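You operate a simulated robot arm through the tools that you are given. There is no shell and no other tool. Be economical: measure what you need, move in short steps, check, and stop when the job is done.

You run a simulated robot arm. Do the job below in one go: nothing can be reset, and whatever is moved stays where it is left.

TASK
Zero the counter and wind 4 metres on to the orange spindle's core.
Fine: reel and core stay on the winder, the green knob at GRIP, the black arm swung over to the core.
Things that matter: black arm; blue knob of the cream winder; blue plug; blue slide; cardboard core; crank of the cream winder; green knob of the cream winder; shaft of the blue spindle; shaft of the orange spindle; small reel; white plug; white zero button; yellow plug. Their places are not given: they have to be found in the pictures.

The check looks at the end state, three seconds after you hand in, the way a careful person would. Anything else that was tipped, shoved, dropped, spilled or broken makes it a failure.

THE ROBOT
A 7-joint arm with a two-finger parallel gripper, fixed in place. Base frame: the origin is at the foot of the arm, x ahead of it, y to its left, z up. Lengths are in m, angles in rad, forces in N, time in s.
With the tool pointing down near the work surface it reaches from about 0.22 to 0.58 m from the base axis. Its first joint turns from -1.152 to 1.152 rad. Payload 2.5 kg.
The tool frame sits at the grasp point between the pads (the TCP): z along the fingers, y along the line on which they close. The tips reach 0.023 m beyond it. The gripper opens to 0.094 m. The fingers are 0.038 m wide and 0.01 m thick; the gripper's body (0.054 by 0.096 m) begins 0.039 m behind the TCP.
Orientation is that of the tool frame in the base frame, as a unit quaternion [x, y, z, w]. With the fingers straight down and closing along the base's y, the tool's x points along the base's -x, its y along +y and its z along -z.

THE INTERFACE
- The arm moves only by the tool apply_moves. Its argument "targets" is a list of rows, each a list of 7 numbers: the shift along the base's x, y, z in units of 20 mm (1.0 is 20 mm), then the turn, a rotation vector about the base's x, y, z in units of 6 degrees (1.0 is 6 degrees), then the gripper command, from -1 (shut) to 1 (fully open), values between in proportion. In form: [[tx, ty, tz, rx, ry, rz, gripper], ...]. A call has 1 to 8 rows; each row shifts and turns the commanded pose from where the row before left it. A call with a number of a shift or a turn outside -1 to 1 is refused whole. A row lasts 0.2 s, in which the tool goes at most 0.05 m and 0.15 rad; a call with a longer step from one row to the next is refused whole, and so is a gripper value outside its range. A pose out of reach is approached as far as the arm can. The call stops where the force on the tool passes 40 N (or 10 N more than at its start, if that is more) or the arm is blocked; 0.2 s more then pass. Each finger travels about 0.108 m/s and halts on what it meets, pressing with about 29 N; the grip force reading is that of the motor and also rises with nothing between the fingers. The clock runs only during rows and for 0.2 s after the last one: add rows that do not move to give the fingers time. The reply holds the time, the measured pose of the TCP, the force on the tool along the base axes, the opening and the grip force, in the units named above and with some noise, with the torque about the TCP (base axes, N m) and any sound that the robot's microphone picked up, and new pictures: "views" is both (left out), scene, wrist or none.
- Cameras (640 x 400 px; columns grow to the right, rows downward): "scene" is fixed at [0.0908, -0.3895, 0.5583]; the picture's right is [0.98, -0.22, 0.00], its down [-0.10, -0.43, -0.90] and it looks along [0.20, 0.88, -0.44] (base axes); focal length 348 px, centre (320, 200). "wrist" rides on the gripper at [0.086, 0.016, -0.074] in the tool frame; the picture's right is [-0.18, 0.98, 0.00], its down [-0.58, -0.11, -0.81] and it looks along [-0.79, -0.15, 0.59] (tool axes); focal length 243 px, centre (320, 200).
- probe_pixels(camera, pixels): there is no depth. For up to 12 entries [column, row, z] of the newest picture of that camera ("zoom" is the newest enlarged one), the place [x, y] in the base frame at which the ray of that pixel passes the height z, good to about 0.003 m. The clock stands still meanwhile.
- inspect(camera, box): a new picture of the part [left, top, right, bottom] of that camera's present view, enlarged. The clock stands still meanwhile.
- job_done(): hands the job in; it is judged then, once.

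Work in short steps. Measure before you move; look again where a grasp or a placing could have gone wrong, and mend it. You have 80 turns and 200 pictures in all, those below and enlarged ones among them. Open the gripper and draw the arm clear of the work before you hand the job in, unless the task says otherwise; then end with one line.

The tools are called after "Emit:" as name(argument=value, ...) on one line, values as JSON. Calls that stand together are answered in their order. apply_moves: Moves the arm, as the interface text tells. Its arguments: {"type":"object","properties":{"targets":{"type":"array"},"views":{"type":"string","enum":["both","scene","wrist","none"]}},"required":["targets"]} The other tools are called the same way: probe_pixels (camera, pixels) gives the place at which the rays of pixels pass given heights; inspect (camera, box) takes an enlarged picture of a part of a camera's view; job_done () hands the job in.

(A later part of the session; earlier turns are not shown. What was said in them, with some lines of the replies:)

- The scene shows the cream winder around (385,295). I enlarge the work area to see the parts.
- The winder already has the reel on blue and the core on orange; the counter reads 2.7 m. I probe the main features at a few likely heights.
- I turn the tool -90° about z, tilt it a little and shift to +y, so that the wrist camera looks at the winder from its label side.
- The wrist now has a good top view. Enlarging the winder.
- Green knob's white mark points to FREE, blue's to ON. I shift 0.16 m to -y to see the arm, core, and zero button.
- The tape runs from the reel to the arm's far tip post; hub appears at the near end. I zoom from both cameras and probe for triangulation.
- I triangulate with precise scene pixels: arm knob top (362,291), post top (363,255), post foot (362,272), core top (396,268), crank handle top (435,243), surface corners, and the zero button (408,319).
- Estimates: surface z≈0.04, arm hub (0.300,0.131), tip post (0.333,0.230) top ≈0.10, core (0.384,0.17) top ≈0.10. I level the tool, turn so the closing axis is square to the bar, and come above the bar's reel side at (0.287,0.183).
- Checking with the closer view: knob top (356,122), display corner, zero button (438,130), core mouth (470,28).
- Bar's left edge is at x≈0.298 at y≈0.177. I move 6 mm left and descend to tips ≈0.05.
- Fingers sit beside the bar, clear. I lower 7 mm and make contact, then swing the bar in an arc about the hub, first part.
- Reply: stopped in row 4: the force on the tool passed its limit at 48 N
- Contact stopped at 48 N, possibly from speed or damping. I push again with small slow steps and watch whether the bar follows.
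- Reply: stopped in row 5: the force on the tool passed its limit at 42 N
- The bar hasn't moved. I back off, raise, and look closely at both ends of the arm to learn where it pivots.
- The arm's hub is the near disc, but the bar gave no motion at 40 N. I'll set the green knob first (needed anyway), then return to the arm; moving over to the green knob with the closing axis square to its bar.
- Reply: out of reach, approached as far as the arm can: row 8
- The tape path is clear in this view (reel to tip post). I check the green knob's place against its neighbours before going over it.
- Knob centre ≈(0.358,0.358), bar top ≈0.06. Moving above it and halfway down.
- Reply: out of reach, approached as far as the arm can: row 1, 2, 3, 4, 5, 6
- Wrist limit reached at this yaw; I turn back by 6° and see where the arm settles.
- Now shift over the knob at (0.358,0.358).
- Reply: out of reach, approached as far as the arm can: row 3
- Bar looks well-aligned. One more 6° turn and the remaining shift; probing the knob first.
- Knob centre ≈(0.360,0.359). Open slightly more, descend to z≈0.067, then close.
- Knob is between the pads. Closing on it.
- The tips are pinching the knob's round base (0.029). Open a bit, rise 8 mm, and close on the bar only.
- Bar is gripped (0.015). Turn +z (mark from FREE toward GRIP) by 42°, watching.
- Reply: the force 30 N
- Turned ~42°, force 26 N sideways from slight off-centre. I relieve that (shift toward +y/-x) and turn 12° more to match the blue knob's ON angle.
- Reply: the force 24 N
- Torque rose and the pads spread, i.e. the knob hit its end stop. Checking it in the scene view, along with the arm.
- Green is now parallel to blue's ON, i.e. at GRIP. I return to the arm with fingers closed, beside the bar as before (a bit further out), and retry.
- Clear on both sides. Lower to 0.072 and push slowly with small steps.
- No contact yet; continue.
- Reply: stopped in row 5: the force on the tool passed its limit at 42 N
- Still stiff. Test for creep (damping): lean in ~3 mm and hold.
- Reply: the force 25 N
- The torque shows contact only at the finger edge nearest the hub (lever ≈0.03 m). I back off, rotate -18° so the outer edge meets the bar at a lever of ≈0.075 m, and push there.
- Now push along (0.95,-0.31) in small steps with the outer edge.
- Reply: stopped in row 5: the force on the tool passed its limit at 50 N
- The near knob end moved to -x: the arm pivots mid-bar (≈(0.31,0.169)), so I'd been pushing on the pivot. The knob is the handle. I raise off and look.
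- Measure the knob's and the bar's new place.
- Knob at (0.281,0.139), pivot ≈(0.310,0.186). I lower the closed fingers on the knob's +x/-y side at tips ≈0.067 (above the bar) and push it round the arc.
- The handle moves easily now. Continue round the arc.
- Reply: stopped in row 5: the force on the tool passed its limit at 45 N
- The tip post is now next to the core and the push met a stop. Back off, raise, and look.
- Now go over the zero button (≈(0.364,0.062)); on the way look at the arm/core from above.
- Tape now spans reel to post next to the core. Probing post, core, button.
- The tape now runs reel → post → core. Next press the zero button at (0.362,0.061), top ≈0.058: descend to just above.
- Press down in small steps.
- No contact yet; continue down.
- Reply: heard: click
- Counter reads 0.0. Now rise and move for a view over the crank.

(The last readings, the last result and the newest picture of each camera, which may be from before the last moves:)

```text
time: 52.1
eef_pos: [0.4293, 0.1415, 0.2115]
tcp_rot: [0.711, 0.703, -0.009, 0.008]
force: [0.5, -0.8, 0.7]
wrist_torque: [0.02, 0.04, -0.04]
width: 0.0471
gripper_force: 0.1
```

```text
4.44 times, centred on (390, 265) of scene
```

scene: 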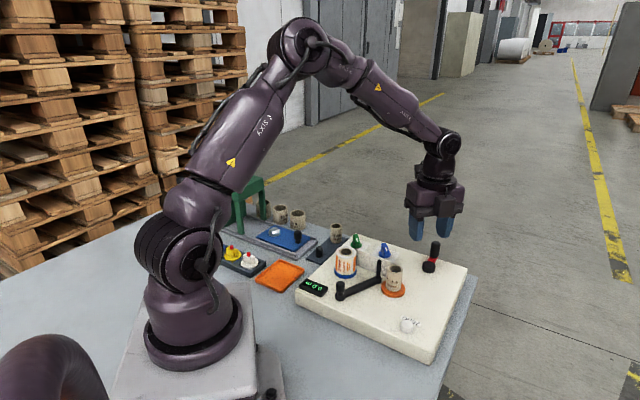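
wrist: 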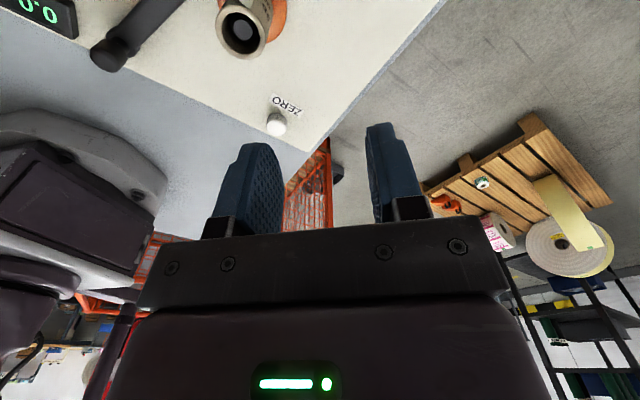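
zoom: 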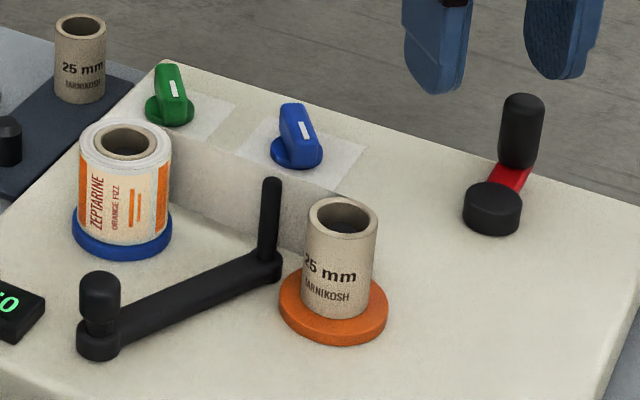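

The tape path to the core is visible. I probe crank hub and handle.

Emit:
probe_pixels(camera="scene", pixels=[[428.7, 263, 0.05], [428.7, 263, 0.055], [433.8, 257, 0.055], [433.8, 257, 0.05], [436, 243, 0.09], [436, 243, 0.1], [428.7, 271, 0.04]])

Emit:
apply_moves(targets=[[0.7, 1, 0, 0, 0, 0, 0], [0.7, 1, 0, 0, 0, 0, 0], [0.7, 0.8, 0, 0, 0, 0, 0], [0, 0, 0, 0, 0, 0, 0]])

Emit:
inspect(camera="wrist", box=[200, 0, 520, 200])

```text
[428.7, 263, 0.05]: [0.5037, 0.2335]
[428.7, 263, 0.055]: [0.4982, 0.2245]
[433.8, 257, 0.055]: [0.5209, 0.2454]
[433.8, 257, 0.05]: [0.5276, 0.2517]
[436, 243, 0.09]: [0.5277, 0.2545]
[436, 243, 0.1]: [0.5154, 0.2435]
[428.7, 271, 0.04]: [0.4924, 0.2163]
```

```text
time: 53.1
eef_pos: [0.473, 0.1966, 0.2104]
tcp_rot: [0.712, 0.702, -0.011, 0.007]
force: [0.0, -0.5, -0.6]
wrist_torque: [0.03, 0.01, 0.04]
width: 0.0467
gripper_force: 0.1
```

scene: 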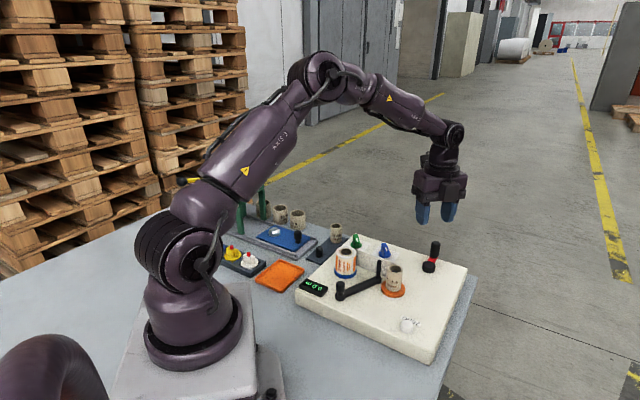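
wrist: 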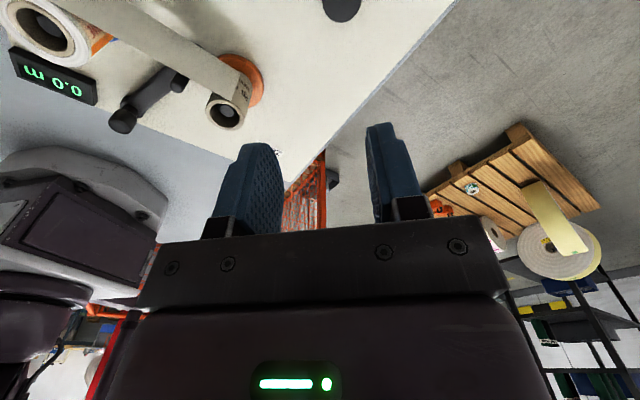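

```text
2.00 times, centred on (360, 100) of wrist
```

zoom: 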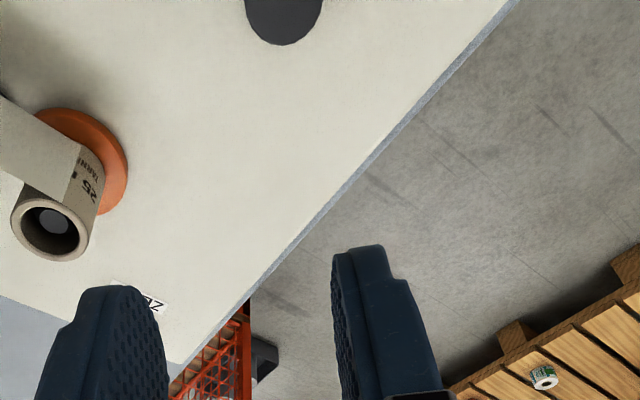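

Tape wraps onto the core. I move a bit further to see crank hub and handle from above.

Emit:
apply_moves(targets=[[0, 1, 0, 0, 0, 0, 0], [0, 1, 0, 0, 0, 0, 0], [0, 1, 0, 0, 0, 0, 0], [0, 0, 0, 0, 0, 0, 0]], views="wrist")

Emit:
inspect(camera="wrist", box=[200, 0, 520, 200])

```text
time: 54.1
eef_pos: [0.473, 0.2566, 0.2091]
tcp_rot: [0.711, 0.703, -0.009, 0.008]
force: [-0.3, 0.2, -0.8]
wrist_torque: [0.02, 0.02, 0.01]
width: 0.0468
gripper_force: 0.0
```

wrist: 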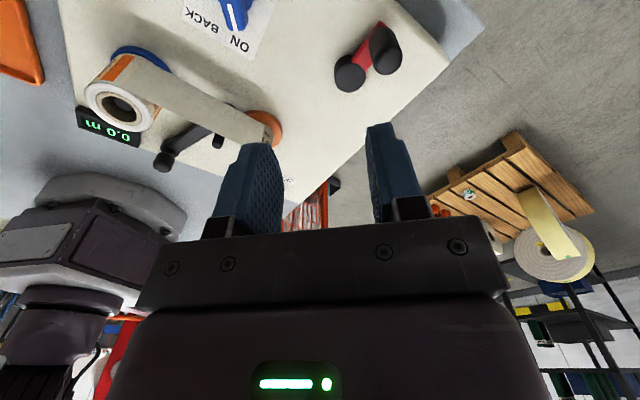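

```text
2.00 times, centred on (360, 100) of wrist
```

zoom: 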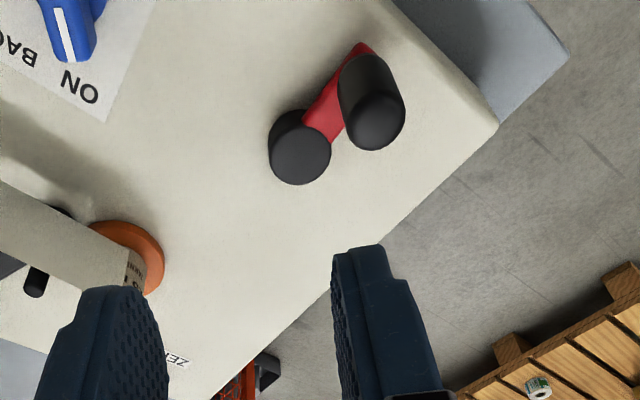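

Emit:
probe_pixels(camera="wrist", pixels=[[350, 79, 0.055], [350, 79, 0.05], [386, 60, 0.1], [386, 60, 0.09], [378, 35, 0.055], [378, 38, 0.06]])

```text
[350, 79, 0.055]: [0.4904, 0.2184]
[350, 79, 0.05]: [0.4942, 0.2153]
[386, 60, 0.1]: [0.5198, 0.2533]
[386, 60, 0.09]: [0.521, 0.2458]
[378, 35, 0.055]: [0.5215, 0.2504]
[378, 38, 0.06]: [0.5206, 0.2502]
```

Hub ≈(0.492,0.218), handle ≈(0.5205,0.250), radius ≈0.043, handle top ≈0.097. I go over the handle and descend with the pads open along x.

Emit:
apply_moves(targets=[[0.8, -0.11, 0, 0, 0, 0, 0], [0.8, -0.11, 0, 0, 0, 0, 0], [0.78, -0.11, -0.9, 0, 0, 0, 0], [0, 0, -1, 0, 0, 0, 0], [0, 0, -1, 0, 0, 0, 0], [0, 0, 0, 0, 0, 0, 0]])

Emit:
inspect(camera="scene", box=[380, 190, 480, 290])

```text
time: 55.5
eef_pos: [0.5205, 0.2494, 0.1508]
tcp_rot: [0.711, 0.703, -0.01, 0.007]
force: [-0.2, -0.2, -0.3]
wrist_torque: [0.0, -0.01, 0.0]
width: 0.0469
gripper_force: 0.0
```

scene: 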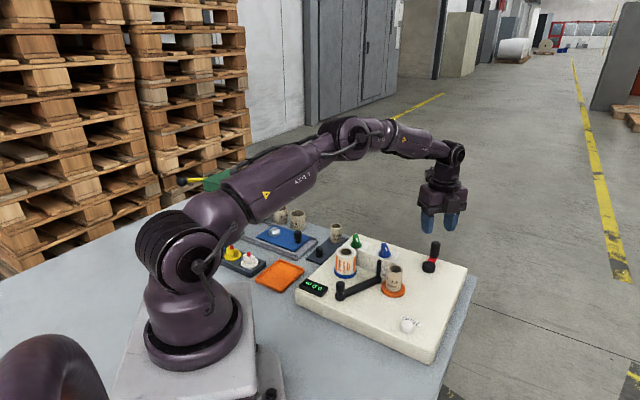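
wrist: 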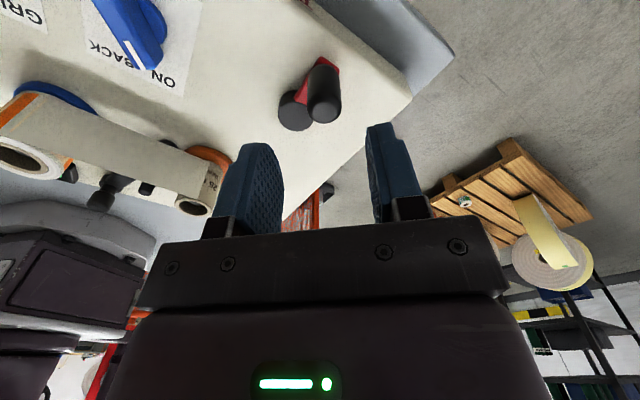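

```text
4.00 times, centred on (430, 240) of scene
```

zoom: 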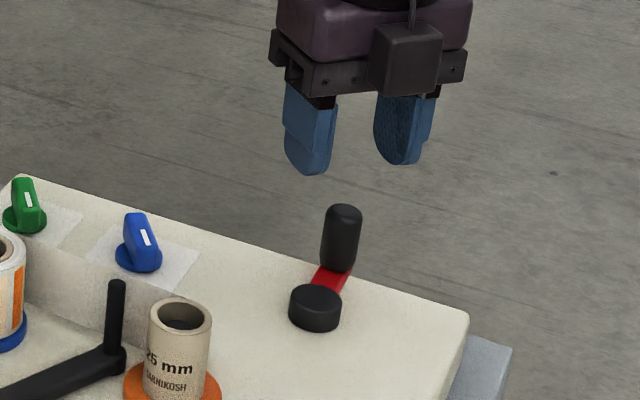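

Aligned by eye (fingers either side). Verify handle top (324,107), then descend to 0.091 and close.

Emit:
probe_pixels(camera="wrist", pixels=[[325, 107, 0.097], [323, 75, 0.065], [294, 116, 0.055]])

Emit:
apply_moves(targets=[[0, 0, -0.6, 0, 0, 0, 0], [0, 0, -0.8, 0, 0, 0, 0], [0, 0, -0.8, 0, 0, 0, 0], [0, 0, -0.7, 0, 0, 0, 0], [0, 0, 0, 0, 0, 0, 0]])

Emit:
inspect(camera="scene", box=[380, 190, 480, 290])

```text
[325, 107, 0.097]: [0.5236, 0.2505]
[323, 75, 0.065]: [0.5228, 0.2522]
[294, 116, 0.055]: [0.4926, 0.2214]
```

```text
time: 56.7
eef_pos: [0.5204, 0.2486, 0.0912]
tcp_rot: [0.712, 0.702, -0.009, 0.008]
force: [0.3, 0.2, 0.3]
wrist_torque: [-0.02, 0.0, -0.01]
width: 0.047
gripper_force: 0.0
```

scene: 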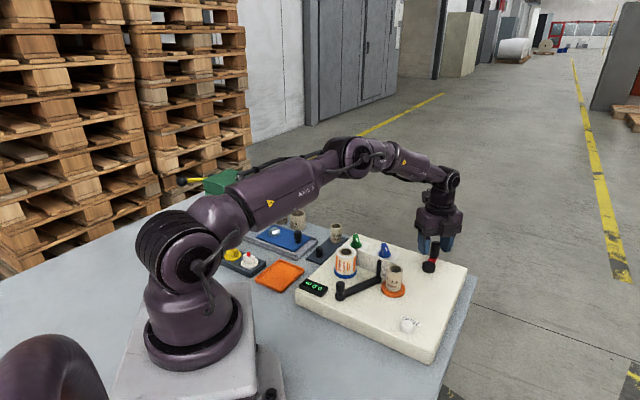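
wrist: 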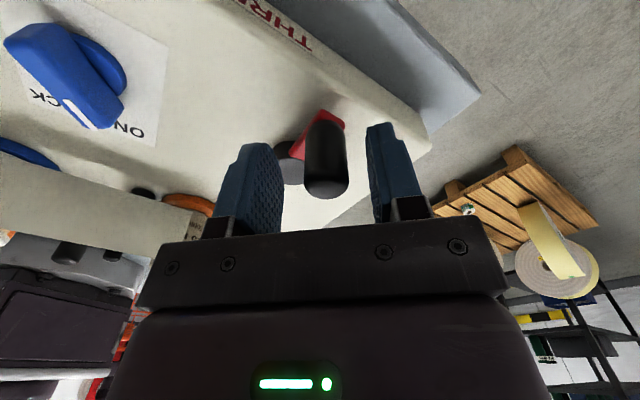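

```text
4.00 times, centred on (430, 240) of scene
```

zoom: 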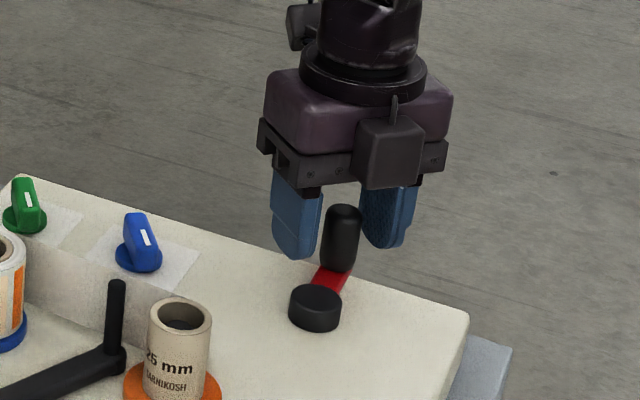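

Handle is between the pads. Close on it, and try a small clockwise move (steps 1–2 of a circle around (0.4926,0.220)), then read the counter.

Emit:
apply_moves(targets=[[0.12, 0.08, 0, 0, 0, 0, -0.5], [0, 0, 0, 0, 0, 0, -1], [0, 0, 0, 0, 0, 0, -1], [0.26, -0.41, 0, 0, 0, 0, -1], [0.25, -0.415, 0, 0, 0, 0, -1], [0.05, -0.48, 0, 0, 0, 0, -1], [0.05, -0.48, 0, 0, 0, 0, -1]])

Emit:
inspect(camera="scene", box=[290, 220, 480, 320])

```text
time: 58.3
eef_pos: [0.5348, 0.2156, 0.0925]
tcp_rot: [0.711, 0.703, -0.012, 0.005]
force: [-25.2, 4.6, -4.2]
wrist_torque: [-0.38, -0.56, -0.08]
width: 0.0215
gripper_force: 45.0
```

scene: 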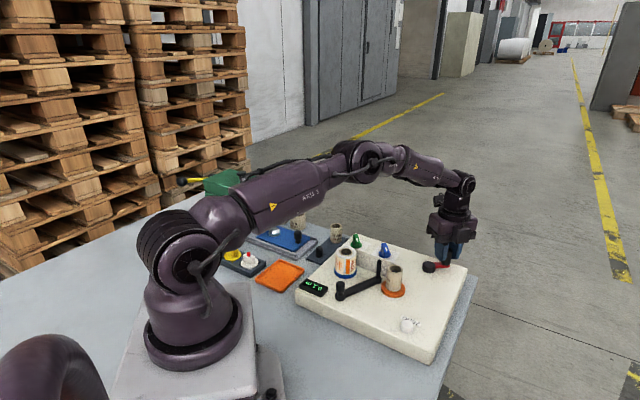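
wrist: 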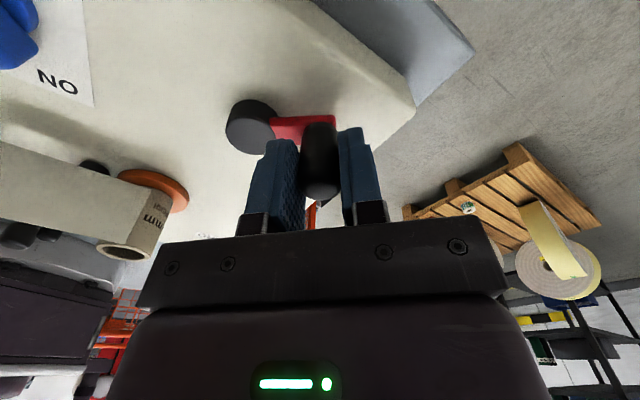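

```text
3.37 times, centred on (385, 270) of scene
```

zoom: 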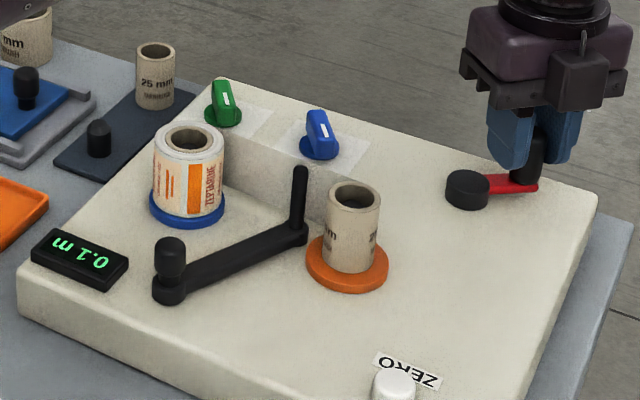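

Counter rose to 0.1 m: clockwise is right. Radial force -25 N in x, so I use a slightly smaller circle and continue half a turn.

Emit:
apply_moves(targets=[[-0.43, -0.89, 0, 0, 0, 0, -1], [-0.67, -0.655, 0, 0, 0, 0, -1], [-0.89, -0.305, 0, 0, 0, 0, -1], [-0.93, 0.115, 0, 0, 0, 0, -1], [-0.79, 0.505, 0, 0, 0, 0, -1], [0, 0, 0, 0, 0, 0, -1]], views="none")

Emit:
inspect(camera="scene", box=[290, 220, 480, 320])

```text
time: 59.5
eef_pos: [0.4735, 0.1863, 0.0937]
tcp_rot: [0.711, 0.703, -0.005, 0.007]
force: [0.9, 2.3, 0.2]
wrist_torque: [-0.67, 0.59, 0.02]
width: 0.0213
gripper_force: 45.1
stopped in row 5: the force on the tool passed its limit at 42 N (the readings are from after the stop); the commanded pose is now the measured one
```

```text
3.37 times, centred on (385, 270) of scene
```

zoom: 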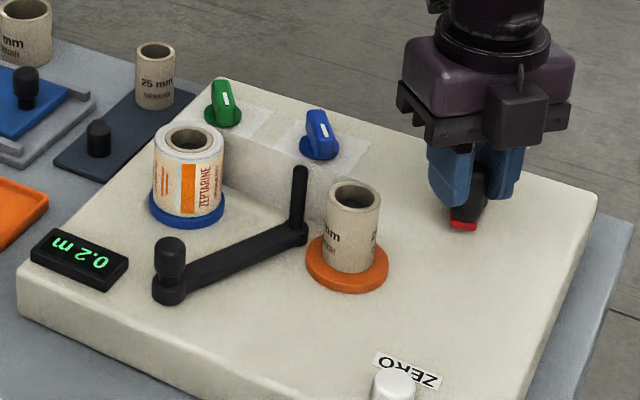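

Fitting measured points gives hub (0.4945,0.2211), radius 0.0406. I redo the circle with that, next 8 steps (27.7° each).

Emit:
apply_moves(targets=[[-0.688, 0.687, 0, 0, 0, 0, -1], [-0.29, 0.928, 0, 0, 0, 0, -1], [0.175, 0.956, 0, 0, 0, 0, -1], [0.599, 0.765, 0, 0, 0, 0, -1], [0.886, 0.399, 0, 0, 0, 0, -1], [0.97, -0.058, 0, 0, 0, 0, -1], [0.832, -0.503, 0, 0, 0, 0, -1]], views="none")

Emit:
inspect(camera="scene", box=[290, 220, 480, 320])

```text
time: 61.0
eef_pos: [0.5231, 0.2491, 0.0927]
tcp_rot: [0.711, 0.703, -0.008, 0.007]
force: [-13.8, -12.2, -1.0]
wrist_torque: [-0.11, -0.2, -0.02]
width: 0.0213
gripper_force: 44.8
```

```text
3.37 times, centred on (385, 270) of scene
```

zoom: 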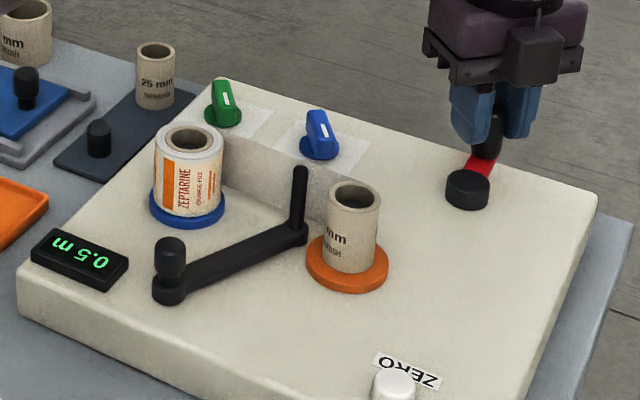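

One turn ≈0.5 m. Small inward offset correction, then one full turn more.

Emit:
apply_moves(targets=[[0.452, -0.878, 0, 0, 0, 0, -1], [0.06, -0.97, 0, 0, 0, 0, -1], [-0.398, -0.887, 0, 0, 0, 0, -1], [-0.764, -0.6, 0, 0, 0, 0, -1], [-0.956, -0.176, 0, 0, 0, 0, -1], [-0.928, 0.288, 0, 0, 0, 0, -1]], views="none")

Emit:
apply_moves(targets=[[-0.688, 0.687, 0, 0, 0, 0, -1], [-0.29, 0.928, 0, 0, 0, 0, -1], [0.175, 0.956, 0, 0, 0, 0, -1], [0.599, 0.765, 0, 0, 0, 0, -1], [0.886, 0.399, 0, 0, 0, 0, -1], [0.97, -0.058, 0, 0, 0, 0, -1], [0.832, -0.503, 0, 0, 0, 0, -1]], views="none")

Emit:
inspect(camera="scene", box=[290, 220, 480, 320])

```text
time: 62.5
eef_pos: [0.4738, 0.1862, 0.0946]
tcp_rot: [0.709, 0.705, -0.001, 0.009]
force: [6.9, 9.9, 7.7]
wrist_torque: [-1.1, 0.78, 0.01]
width: 0.0216
gripper_force: 44.7
```

```text
time: 64.0
eef_pos: [0.5218, 0.251, 0.0926]
tcp_rot: [0.711, 0.704, -0.002, 0.006]
force: [9.9, 11.9, 0.5]
wrist_torque: [-0.05, 0.31, -0.01]
width: 0.0213
gripper_force: 45.2
```

```text
3.37 times, centred on (385, 270) of scene
```

zoom: 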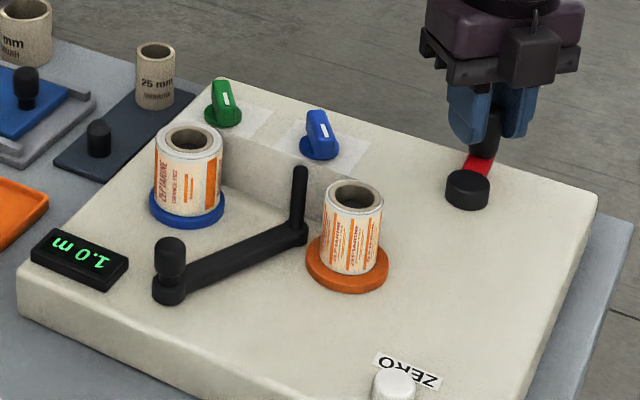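

1.0 m after 2 turns. Two more turns.

Emit:
apply_moves(targets=[[0.522, -0.808, 0, 0, 0, 0, -1], [0.06, -0.97, 0, 0, 0, 0, -1], [-0.398, -0.887, 0, 0, 0, 0, -1], [-0.764, -0.6, 0, 0, 0, 0, -1], [-0.956, -0.176, 0, 0, 0, 0, -1], [-0.928, 0.288, 0, 0, 0, 0, -1]], views="none")

Emit:
apply_moves(targets=[[-0.688, 0.687, 0, 0, 0, 0, -1], [-0.29, 0.928, 0, 0, 0, 0, -1], [0.175, 0.956, 0, 0, 0, 0, -1], [0.599, 0.765, 0, 0, 0, 0, -1], [0.886, 0.399, 0, 0, 0, 0, -1], [0.97, -0.058, 0, 0, 0, 0, -1], [0.832, -0.503, 0, 0, 0, 0, -1]], views="none")

Emit:
apply_moves(targets=[[0.502, -0.828, 0, 0, 0, 0, -1], [0.06, -0.97, 0, 0, 0, 0, -1], [-0.398, -0.887, 0, 0, 0, 0, -1], [-0.764, -0.6, 0, 0, 0, 0, -1], [-0.956, -0.176, 0, 0, 0, 0, -1], [-0.928, 0.288, 0, 0, 0, 0, -1]], views="none")

Emit:
apply_moves(targets=[[-0.688, 0.687, 0, 0, 0, 0, -1], [-0.29, 0.928, 0, 0, 0, 0, -1], [0.175, 0.956, 0, 0, 0, 0, -1], [0.599, 0.765, 0, 0, 0, 0, -1], [0.886, 0.399, 0, 0, 0, 0, -1], [0.97, -0.058, 0, 0, 0, 0, -1], [0.832, -0.503, 0, 0, 0, 0, -1]], views="none")

Emit:
inspect(camera="scene", box=[290, 220, 480, 320])

```text
time: 65.5
eef_pos: [0.471, 0.1876, 0.0937]
tcp_rot: [0.71, 0.705, -0.002, 0.006]
force: [9.4, 12.5, -3.6]
wrist_torque: [-0.87, 0.58, -0.02]
width: 0.0212
gripper_force: 45.2
```

```text
time: 65.9
eef_pos: [0.4599, 0.1995, 0.0941]
tcp_rot: [0.711, 0.703, 0.001, 0.009]
force: [4.6, 2.9, -2.4]
wrist_torque: [-0.58, 0.91, -0.02]
width: 0.0215
gripper_force: 44.7
stopped in row 2: the force on the tool passed its limit at 42 N (the readings are from after the stop); the commanded pose is now the measured one
```

```text
time: 66.5
eef_pos: [0.473, 0.1825, 0.0947]
tcp_rot: [0.707, 0.707, 0.01, 0.006]
force: [0.1, 0.2, 0.8]
wrist_torque: [0.62, 0.81, -0.04]
width: 0.0214
gripper_force: 45.0
stopped in row 2: the force on the tool passed its limit at 44 N (the readings are from after the stop); the commanded pose is now the measured one
```

```text
time: 68.0
eef_pos: [0.522, 0.2454, 0.0954]
tcp_rot: [0.709, 0.705, 0.009, 0.005]
force: [-9.8, -9.6, 1.1]
wrist_torque: [0.22, 0.88, 0.05]
width: 0.0214
gripper_force: 45.5
```

```text
3.37 times, centred on (385, 270) of scene
```

zoom: 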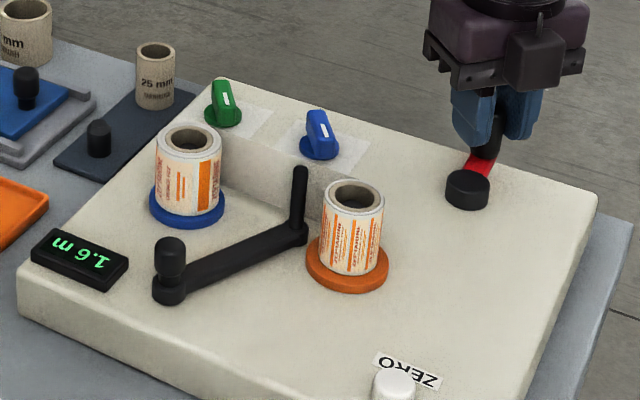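

1.6 m. There was a force stop and the handle slid ~4 mm in the pads; I re-centre the grip (open slightly, shift +y, close) before continuing.

Emit:
apply_moves(targets=[[0, 0, 0, 0, 0, 0, -0.3], [0, 0.2, 0, 0, 0, 0, -0.3], [0, 0, 0, 0, 0, 0, -0.3], [0, 0, 0, 0, 0, 0, -1], [0, 0, 0, 0, 0, 0, -1]], views="wrist")

```text
time: 69.2
eef_pos: [0.5232, 0.2502, 0.0953]
tcp_rot: [0.708, 0.706, 0.011, 0.006]
force: [2.0, 2.7, 0.9]
wrist_torque: [-0.35, 0.79, 0.03]
width: 0.0213
gripper_force: 45.3
```

wrist: 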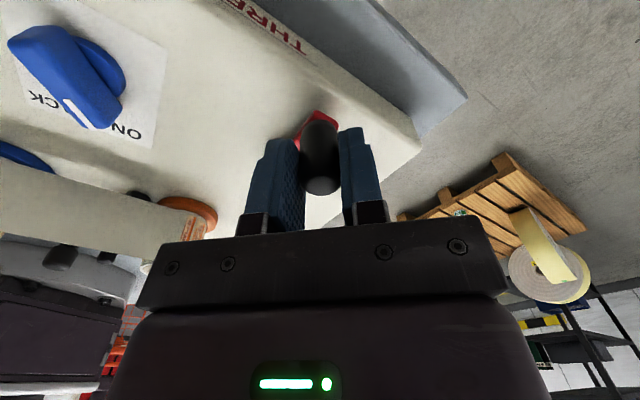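

Re-gripped with little force. Continue one turn with radius 0.0395.

Emit:
apply_moves(targets=[[0.488, -0.806, 0, 0, 0, 0, -1], [0.058, -0.944, 0, 0, 0, 0, -1], [-0.387, -0.863, 0, 0, 0, 0, -1], [-0.743, -0.584, 0, 0, 0, 0, -1], [-0.93, -0.171, 0, 0, 0, 0, -1], [-0.903, 0.28, 0, 0, 0, 0, -1]], views="none")

Emit:
apply_moves(targets=[[-0.669, 0.668, 0, 0, 0, 0, -1], [-0.282, 0.903, 0, 0, 0, 0, -1], [0.17, 0.93, 0, 0, 0, 0, -1], [0.583, 0.744, 0, 0, 0, 0, -1], [0.862, 0.388, 0, 0, 0, 0, -1], [0.944, -0.056, 0, 0, 0, 0, -1], [0.81, -0.489, 0, 0, 0, 0, -1]], views="none")

Emit:
inspect(camera="scene", box=[290, 220, 480, 320])

```text
time: 70.7
eef_pos: [0.4739, 0.1872, 0.0951]
tcp_rot: [0.707, 0.707, 0.011, 0.009]
force: [-2.6, -4.9, 24.1]
wrist_torque: [-1.18, 0.87, 0.01]
width: 0.0218
gripper_force: 44.9
```

```text
time: 72.2
eef_pos: [0.5241, 0.2486, 0.0932]
tcp_rot: [0.708, 0.706, 0.011, 0.006]
force: [1.3, 0.5, 6.7]
wrist_torque: [1.25, 0.75, -0.03]
width: 0.0215
gripper_force: 45.3
```

```text
3.37 times, centred on (385, 270) of scene
```

zoom: 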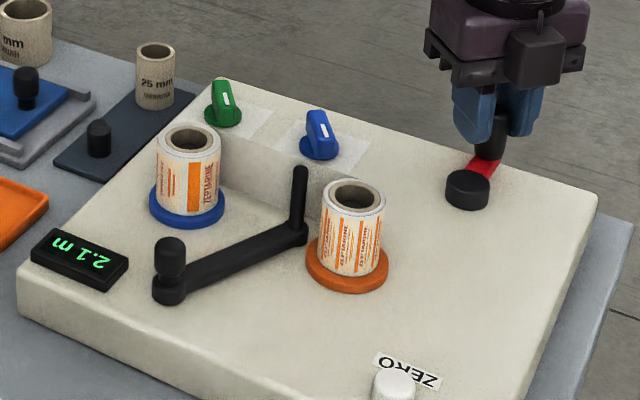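

2.1 m, low forces. Next turn, raising 1 mm to relieve the vertical force.

Emit:
apply_moves(targets=[[0.488, -0.806, 0.06, 0, 0, 0, -1], [0.058, -0.944, 0, 0, 0, 0, -1], [-0.387, -0.863, 0, 0, 0, 0, -1], [-0.743, -0.584, 0, 0, 0, 0, -1], [-0.93, -0.171, 0, 0, 0, 0, -1], [-0.903, 0.28, 0, 0, 0, 0, -1]], views="none")

Emit:
apply_moves(targets=[[-0.669, 0.668, 0, 0, 0, 0, -1], [-0.282, 0.903, 0, 0, 0, 0, -1], [0.17, 0.93, 0, 0, 0, 0, -1], [0.583, 0.744, 0, 0, 0, 0, -1], [0.862, 0.388, 0, 0, 0, 0, -1], [0.944, -0.056, 0, 0, 0, 0, -1], [0.81, -0.489, 0, 0, 0, 0, -1]], views="none")

Emit:
inspect(camera="scene", box=[290, 220, 480, 320])

```text
time: 73.7
eef_pos: [0.4717, 0.1877, 0.0943]
tcp_rot: [0.707, 0.707, 0.011, 0.004]
force: [-1.4, -1.4, 4.4]
wrist_torque: [-1.13, 1.09, 0.01]
width: 0.0216
gripper_force: 45.1
```

```text
time: 75.2
eef_pos: [0.5227, 0.2503, 0.0946]
tcp_rot: [0.707, 0.707, 0.009, 0.005]
force: [-2.9, -4.0, -6.0]
wrist_torque: [-0.01, 0.82, -0.02]
width: 0.0215
gripper_force: 45.0
```

```text
3.37 times, centred on (385, 270) of scene
```

zoom: 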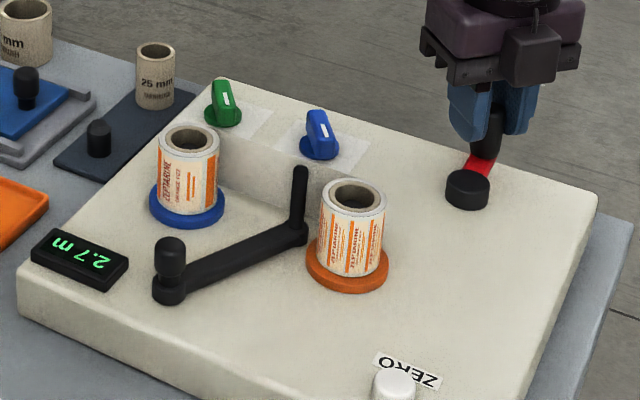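

2.7 m after 5 turns. Another full turn.

Emit:
apply_moves(targets=[[0.488, -0.806, 0, 0, 0, 0, -1], [0.058, -0.944, 0, 0, 0, 0, -1], [-0.387, -0.863, 0, 0, 0, 0, -1], [-0.743, -0.584, 0, 0, 0, 0, -1], [-0.93, -0.171, 0, 0, 0, 0, -1], [-0.903, 0.28, 0, 0, 0, 0, -1]], views="none")

Emit:
apply_moves(targets=[[-0.669, 0.668, 0, 0, 0, 0, -1], [-0.282, 0.903, 0, 0, 0, 0, -1], [0.17, 0.93, 0, 0, 0, 0, -1], [0.583, 0.744, 0, 0, 0, 0, -1], [0.862, 0.388, 0, 0, 0, 0, -1], [0.944, -0.056, 0, 0, 0, 0, -1], [0.81, -0.489, 0, 0, 0, 0, -1]], views="none")

Emit:
inspect(camera="scene", box=[290, 220, 480, 320])

```text
time: 76.7
eef_pos: [0.4704, 0.1869, 0.0956]
tcp_rot: [0.707, 0.707, 0.011, 0.006]
force: [0.6, 1.1, -5.6]
wrist_torque: [-1.26, 1.0, -0.01]
width: 0.0216
gripper_force: 45.1
```

```text
time: 78.2
eef_pos: [0.5245, 0.2492, 0.0953]
tcp_rot: [0.707, 0.707, 0.015, 0.005]
force: [14.4, 12.9, -11.9]
wrist_torque: [1.26, 0.6, 0.0]
width: 0.0219
gripper_force: 45.5
```

```text
3.37 times, centred on (385, 270) of scene
```

zoom: 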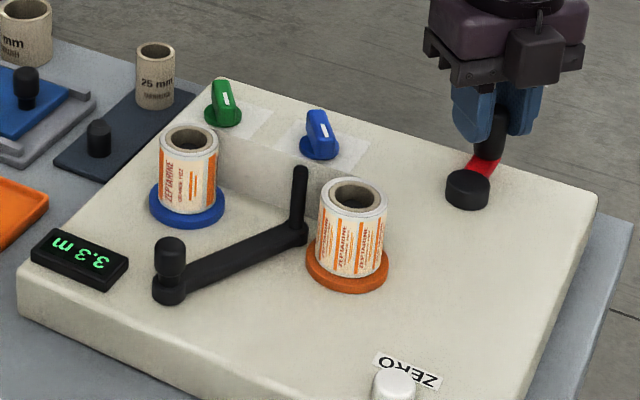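

3.3 m. One more full turn (with small relief), expecting ≈3.85.

Emit:
apply_moves(targets=[[0.518, -0.776, -0.04, 0, 0, 0, -1], [0.058, -0.944, 0, 0, 0, 0, -1], [-0.387, -0.863, 0, 0, 0, 0, -1], [-0.743, -0.584, 0, 0, 0, 0, -1], [-0.93, -0.171, 0, 0, 0, 0, -1], [-0.903, 0.28, 0, 0, 0, 0, -1]], views="none")

Emit:
apply_moves(targets=[[-0.669, 0.668, 0, 0, 0, 0, -1], [-0.282, 0.903, 0, 0, 0, 0, -1], [0.17, 0.93, 0, 0, 0, 0, -1], [0.583, 0.744, 0, 0, 0, 0, -1], [0.862, 0.388, 0, 0, 0, 0, -1], [0.944, -0.056, 0, 0, 0, 0, -1], [0.81, -0.489, 0, 0, 0, 0, -1]], views="none")

Emit:
inspect(camera="scene", box=[290, 220, 480, 320])

```text
time: 79.7
eef_pos: [0.4772, 0.1845, 0.0948]
tcp_rot: [0.709, 0.705, 0.01, 0.009]
force: [-9.1, -20.6, 31.3]
wrist_torque: [-0.41, 1.05, -0.03]
width: 0.0218
gripper_force: 45.2
```

```text
time: 81.2
eef_pos: [0.5233, 0.2503, 0.0943]
tcp_rot: [0.708, 0.706, 0.014, 0.006]
force: [21.4, 18.5, -24.0]
wrist_torque: [1.07, 0.67, 0.07]
width: 0.0218
gripper_force: 45.0
```

```text
3.37 times, centred on (385, 270) of scene
```

zoom: 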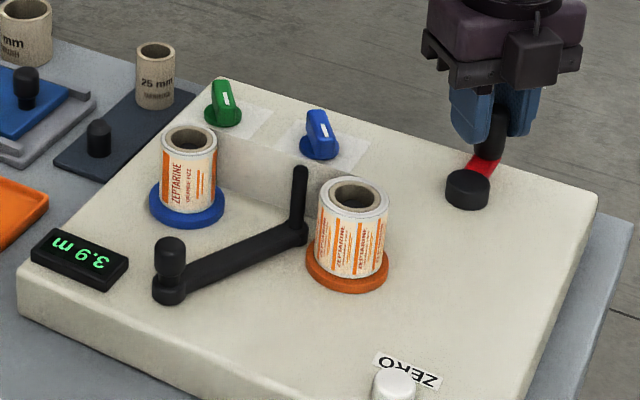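

3.9 m. Fit suggests ≈3.87, so ~75° more. First 40° slowly with force relief, then read.

Emit:
apply_moves(targets=[[0.08, 0.08, -0.08, 0, 0, 0, -1], [0.26, -0.39, 0, 0, 0, 0, -1], [0.23, -0.41, 0, 0, 0, 0, -1], [0.05, -0.46, 0, 0, 0, 0, -1], [0, 0, 0, 0, 0, 0, -1]], views="none")

Emit:
inspect(camera="scene", box=[290, 250, 410, 320])

```text
time: 82.5
eef_pos: [0.5348, 0.226, 0.0926]
tcp_rot: [0.707, 0.707, 0.006, 0.004]
force: [-26.6, -1.5, 13.8]
wrist_torque: [-1.34, 1.25, -0.09]
width: 0.0214
gripper_force: 45.1
```

```text
5.33 times, centred on (350, 285) of scene
```

zoom: 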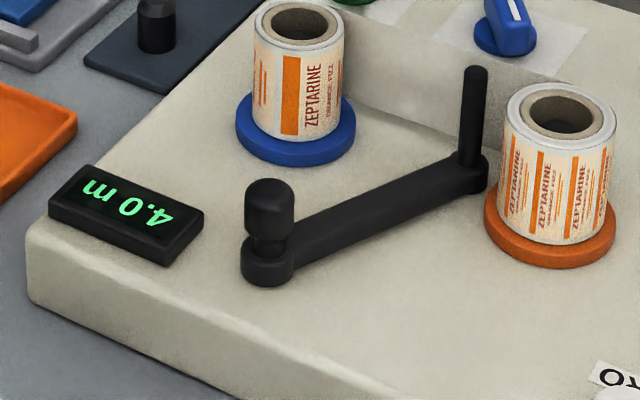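

Reads 4.0 (just reached, ≈3.95–3.98). Add ~18° to centre it, relieving the x force.

Emit:
apply_moves(targets=[[-0.08, -0.31, -0.03, 0, 0, 0, -1], [-0.08, -0.31, 0, 0, 0, 0, -1], [0, 0, 0, 0, 0, 0, -1]], views="none")

Emit:
inspect(camera="scene", box=[290, 250, 410, 320])

```text
time: 83.2
eef_pos: [0.533, 0.2137, 0.0941]
tcp_rot: [0.707, 0.707, 0.012, 0.007]
force: [-12.1, 2.0, 16.6]
wrist_torque: [-0.61, 1.07, -0.06]
width: 0.0215
gripper_force: 45.2
```

```text
5.33 times, centred on (350, 285) of scene
```

zoom: 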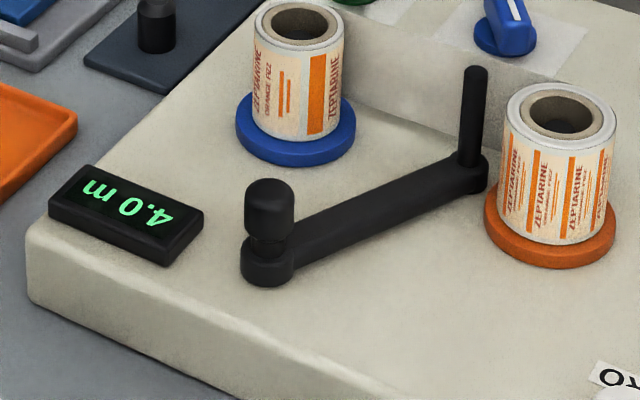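

Still 4.0 m. Release the handle, rise straight up, and draw back.

Emit:
apply_moves(targets=[[0, 0, 0, 0, 0, 0, -0.3], [0, 0, 0, 0, 0, 0, 0], [0, 0, 0.6, 0, 0, 0, 0], [0, 0, 1, 0, 0, 0, 0], [0, 0, 1, 0, 0, 0, 0], [0, 0, 1, 0, 0, 0, 0], [0, 0, 1, 0, 0, 0, 0], [0, -0.5, 1, 0, 0, 0, 0]], views="none")

Emit:
apply_moves(targets=[[-0.5, -0.5, 1, 0, 0, 0, 0.5], [-0.5, -0.5, 1, 0, 0, 0, 1], [-0.5, -0.5, 1, 0, 0, 0, 1], [-0.5, -0.5, 1, 0, 0, 0, 1], [0, 0, 0, 0, 0, 0, 1]], views="scene")

Emit:
inspect(camera="scene", box=[290, 215, 480, 335])

```text
time: 85.0
eef_pos: [0.5313, 0.2039, 0.2062]
tcp_rot: [0.708, 0.706, 0.012, 0.006]
force: [-0.4, 0.1, -0.1]
wrist_torque: [0.0, -0.01, 0.01]
width: 0.0471
gripper_force: 0.0
```

```text
time: 86.2
eef_pos: [0.4902, 0.1634, 0.2858]
tcp_rot: [0.708, 0.706, 0.012, 0.007]
force: [-0.1, 0.3, 0.4]
wrist_torque: [0.02, 0.0, 0.02]
width: 0.0939
gripper_force: 0.1
```

scene: 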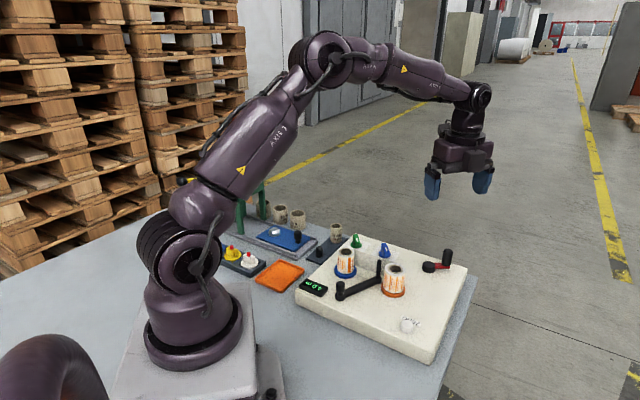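

```text
3.33 times, centred on (385, 275) of scene
```

zoom: 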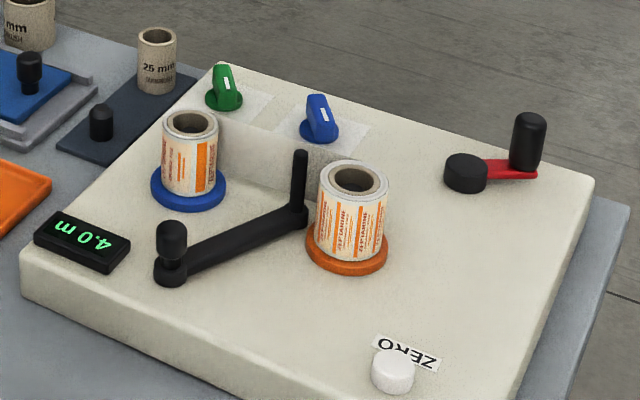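

The counter reads 4.0 m. The green knob is at GRIP, the arm is at the core, the reel and core are seated, and the robot is clear, so I hand in.

Emit:
job_done()

```text
The job is handed in.
```

I zeroed the counter and wound tape on to the orange spindle's core until the counter read 4.0 m. The green knob is at GRIP, the black arm is swung over to the core, and the reel and core are still on the winder.
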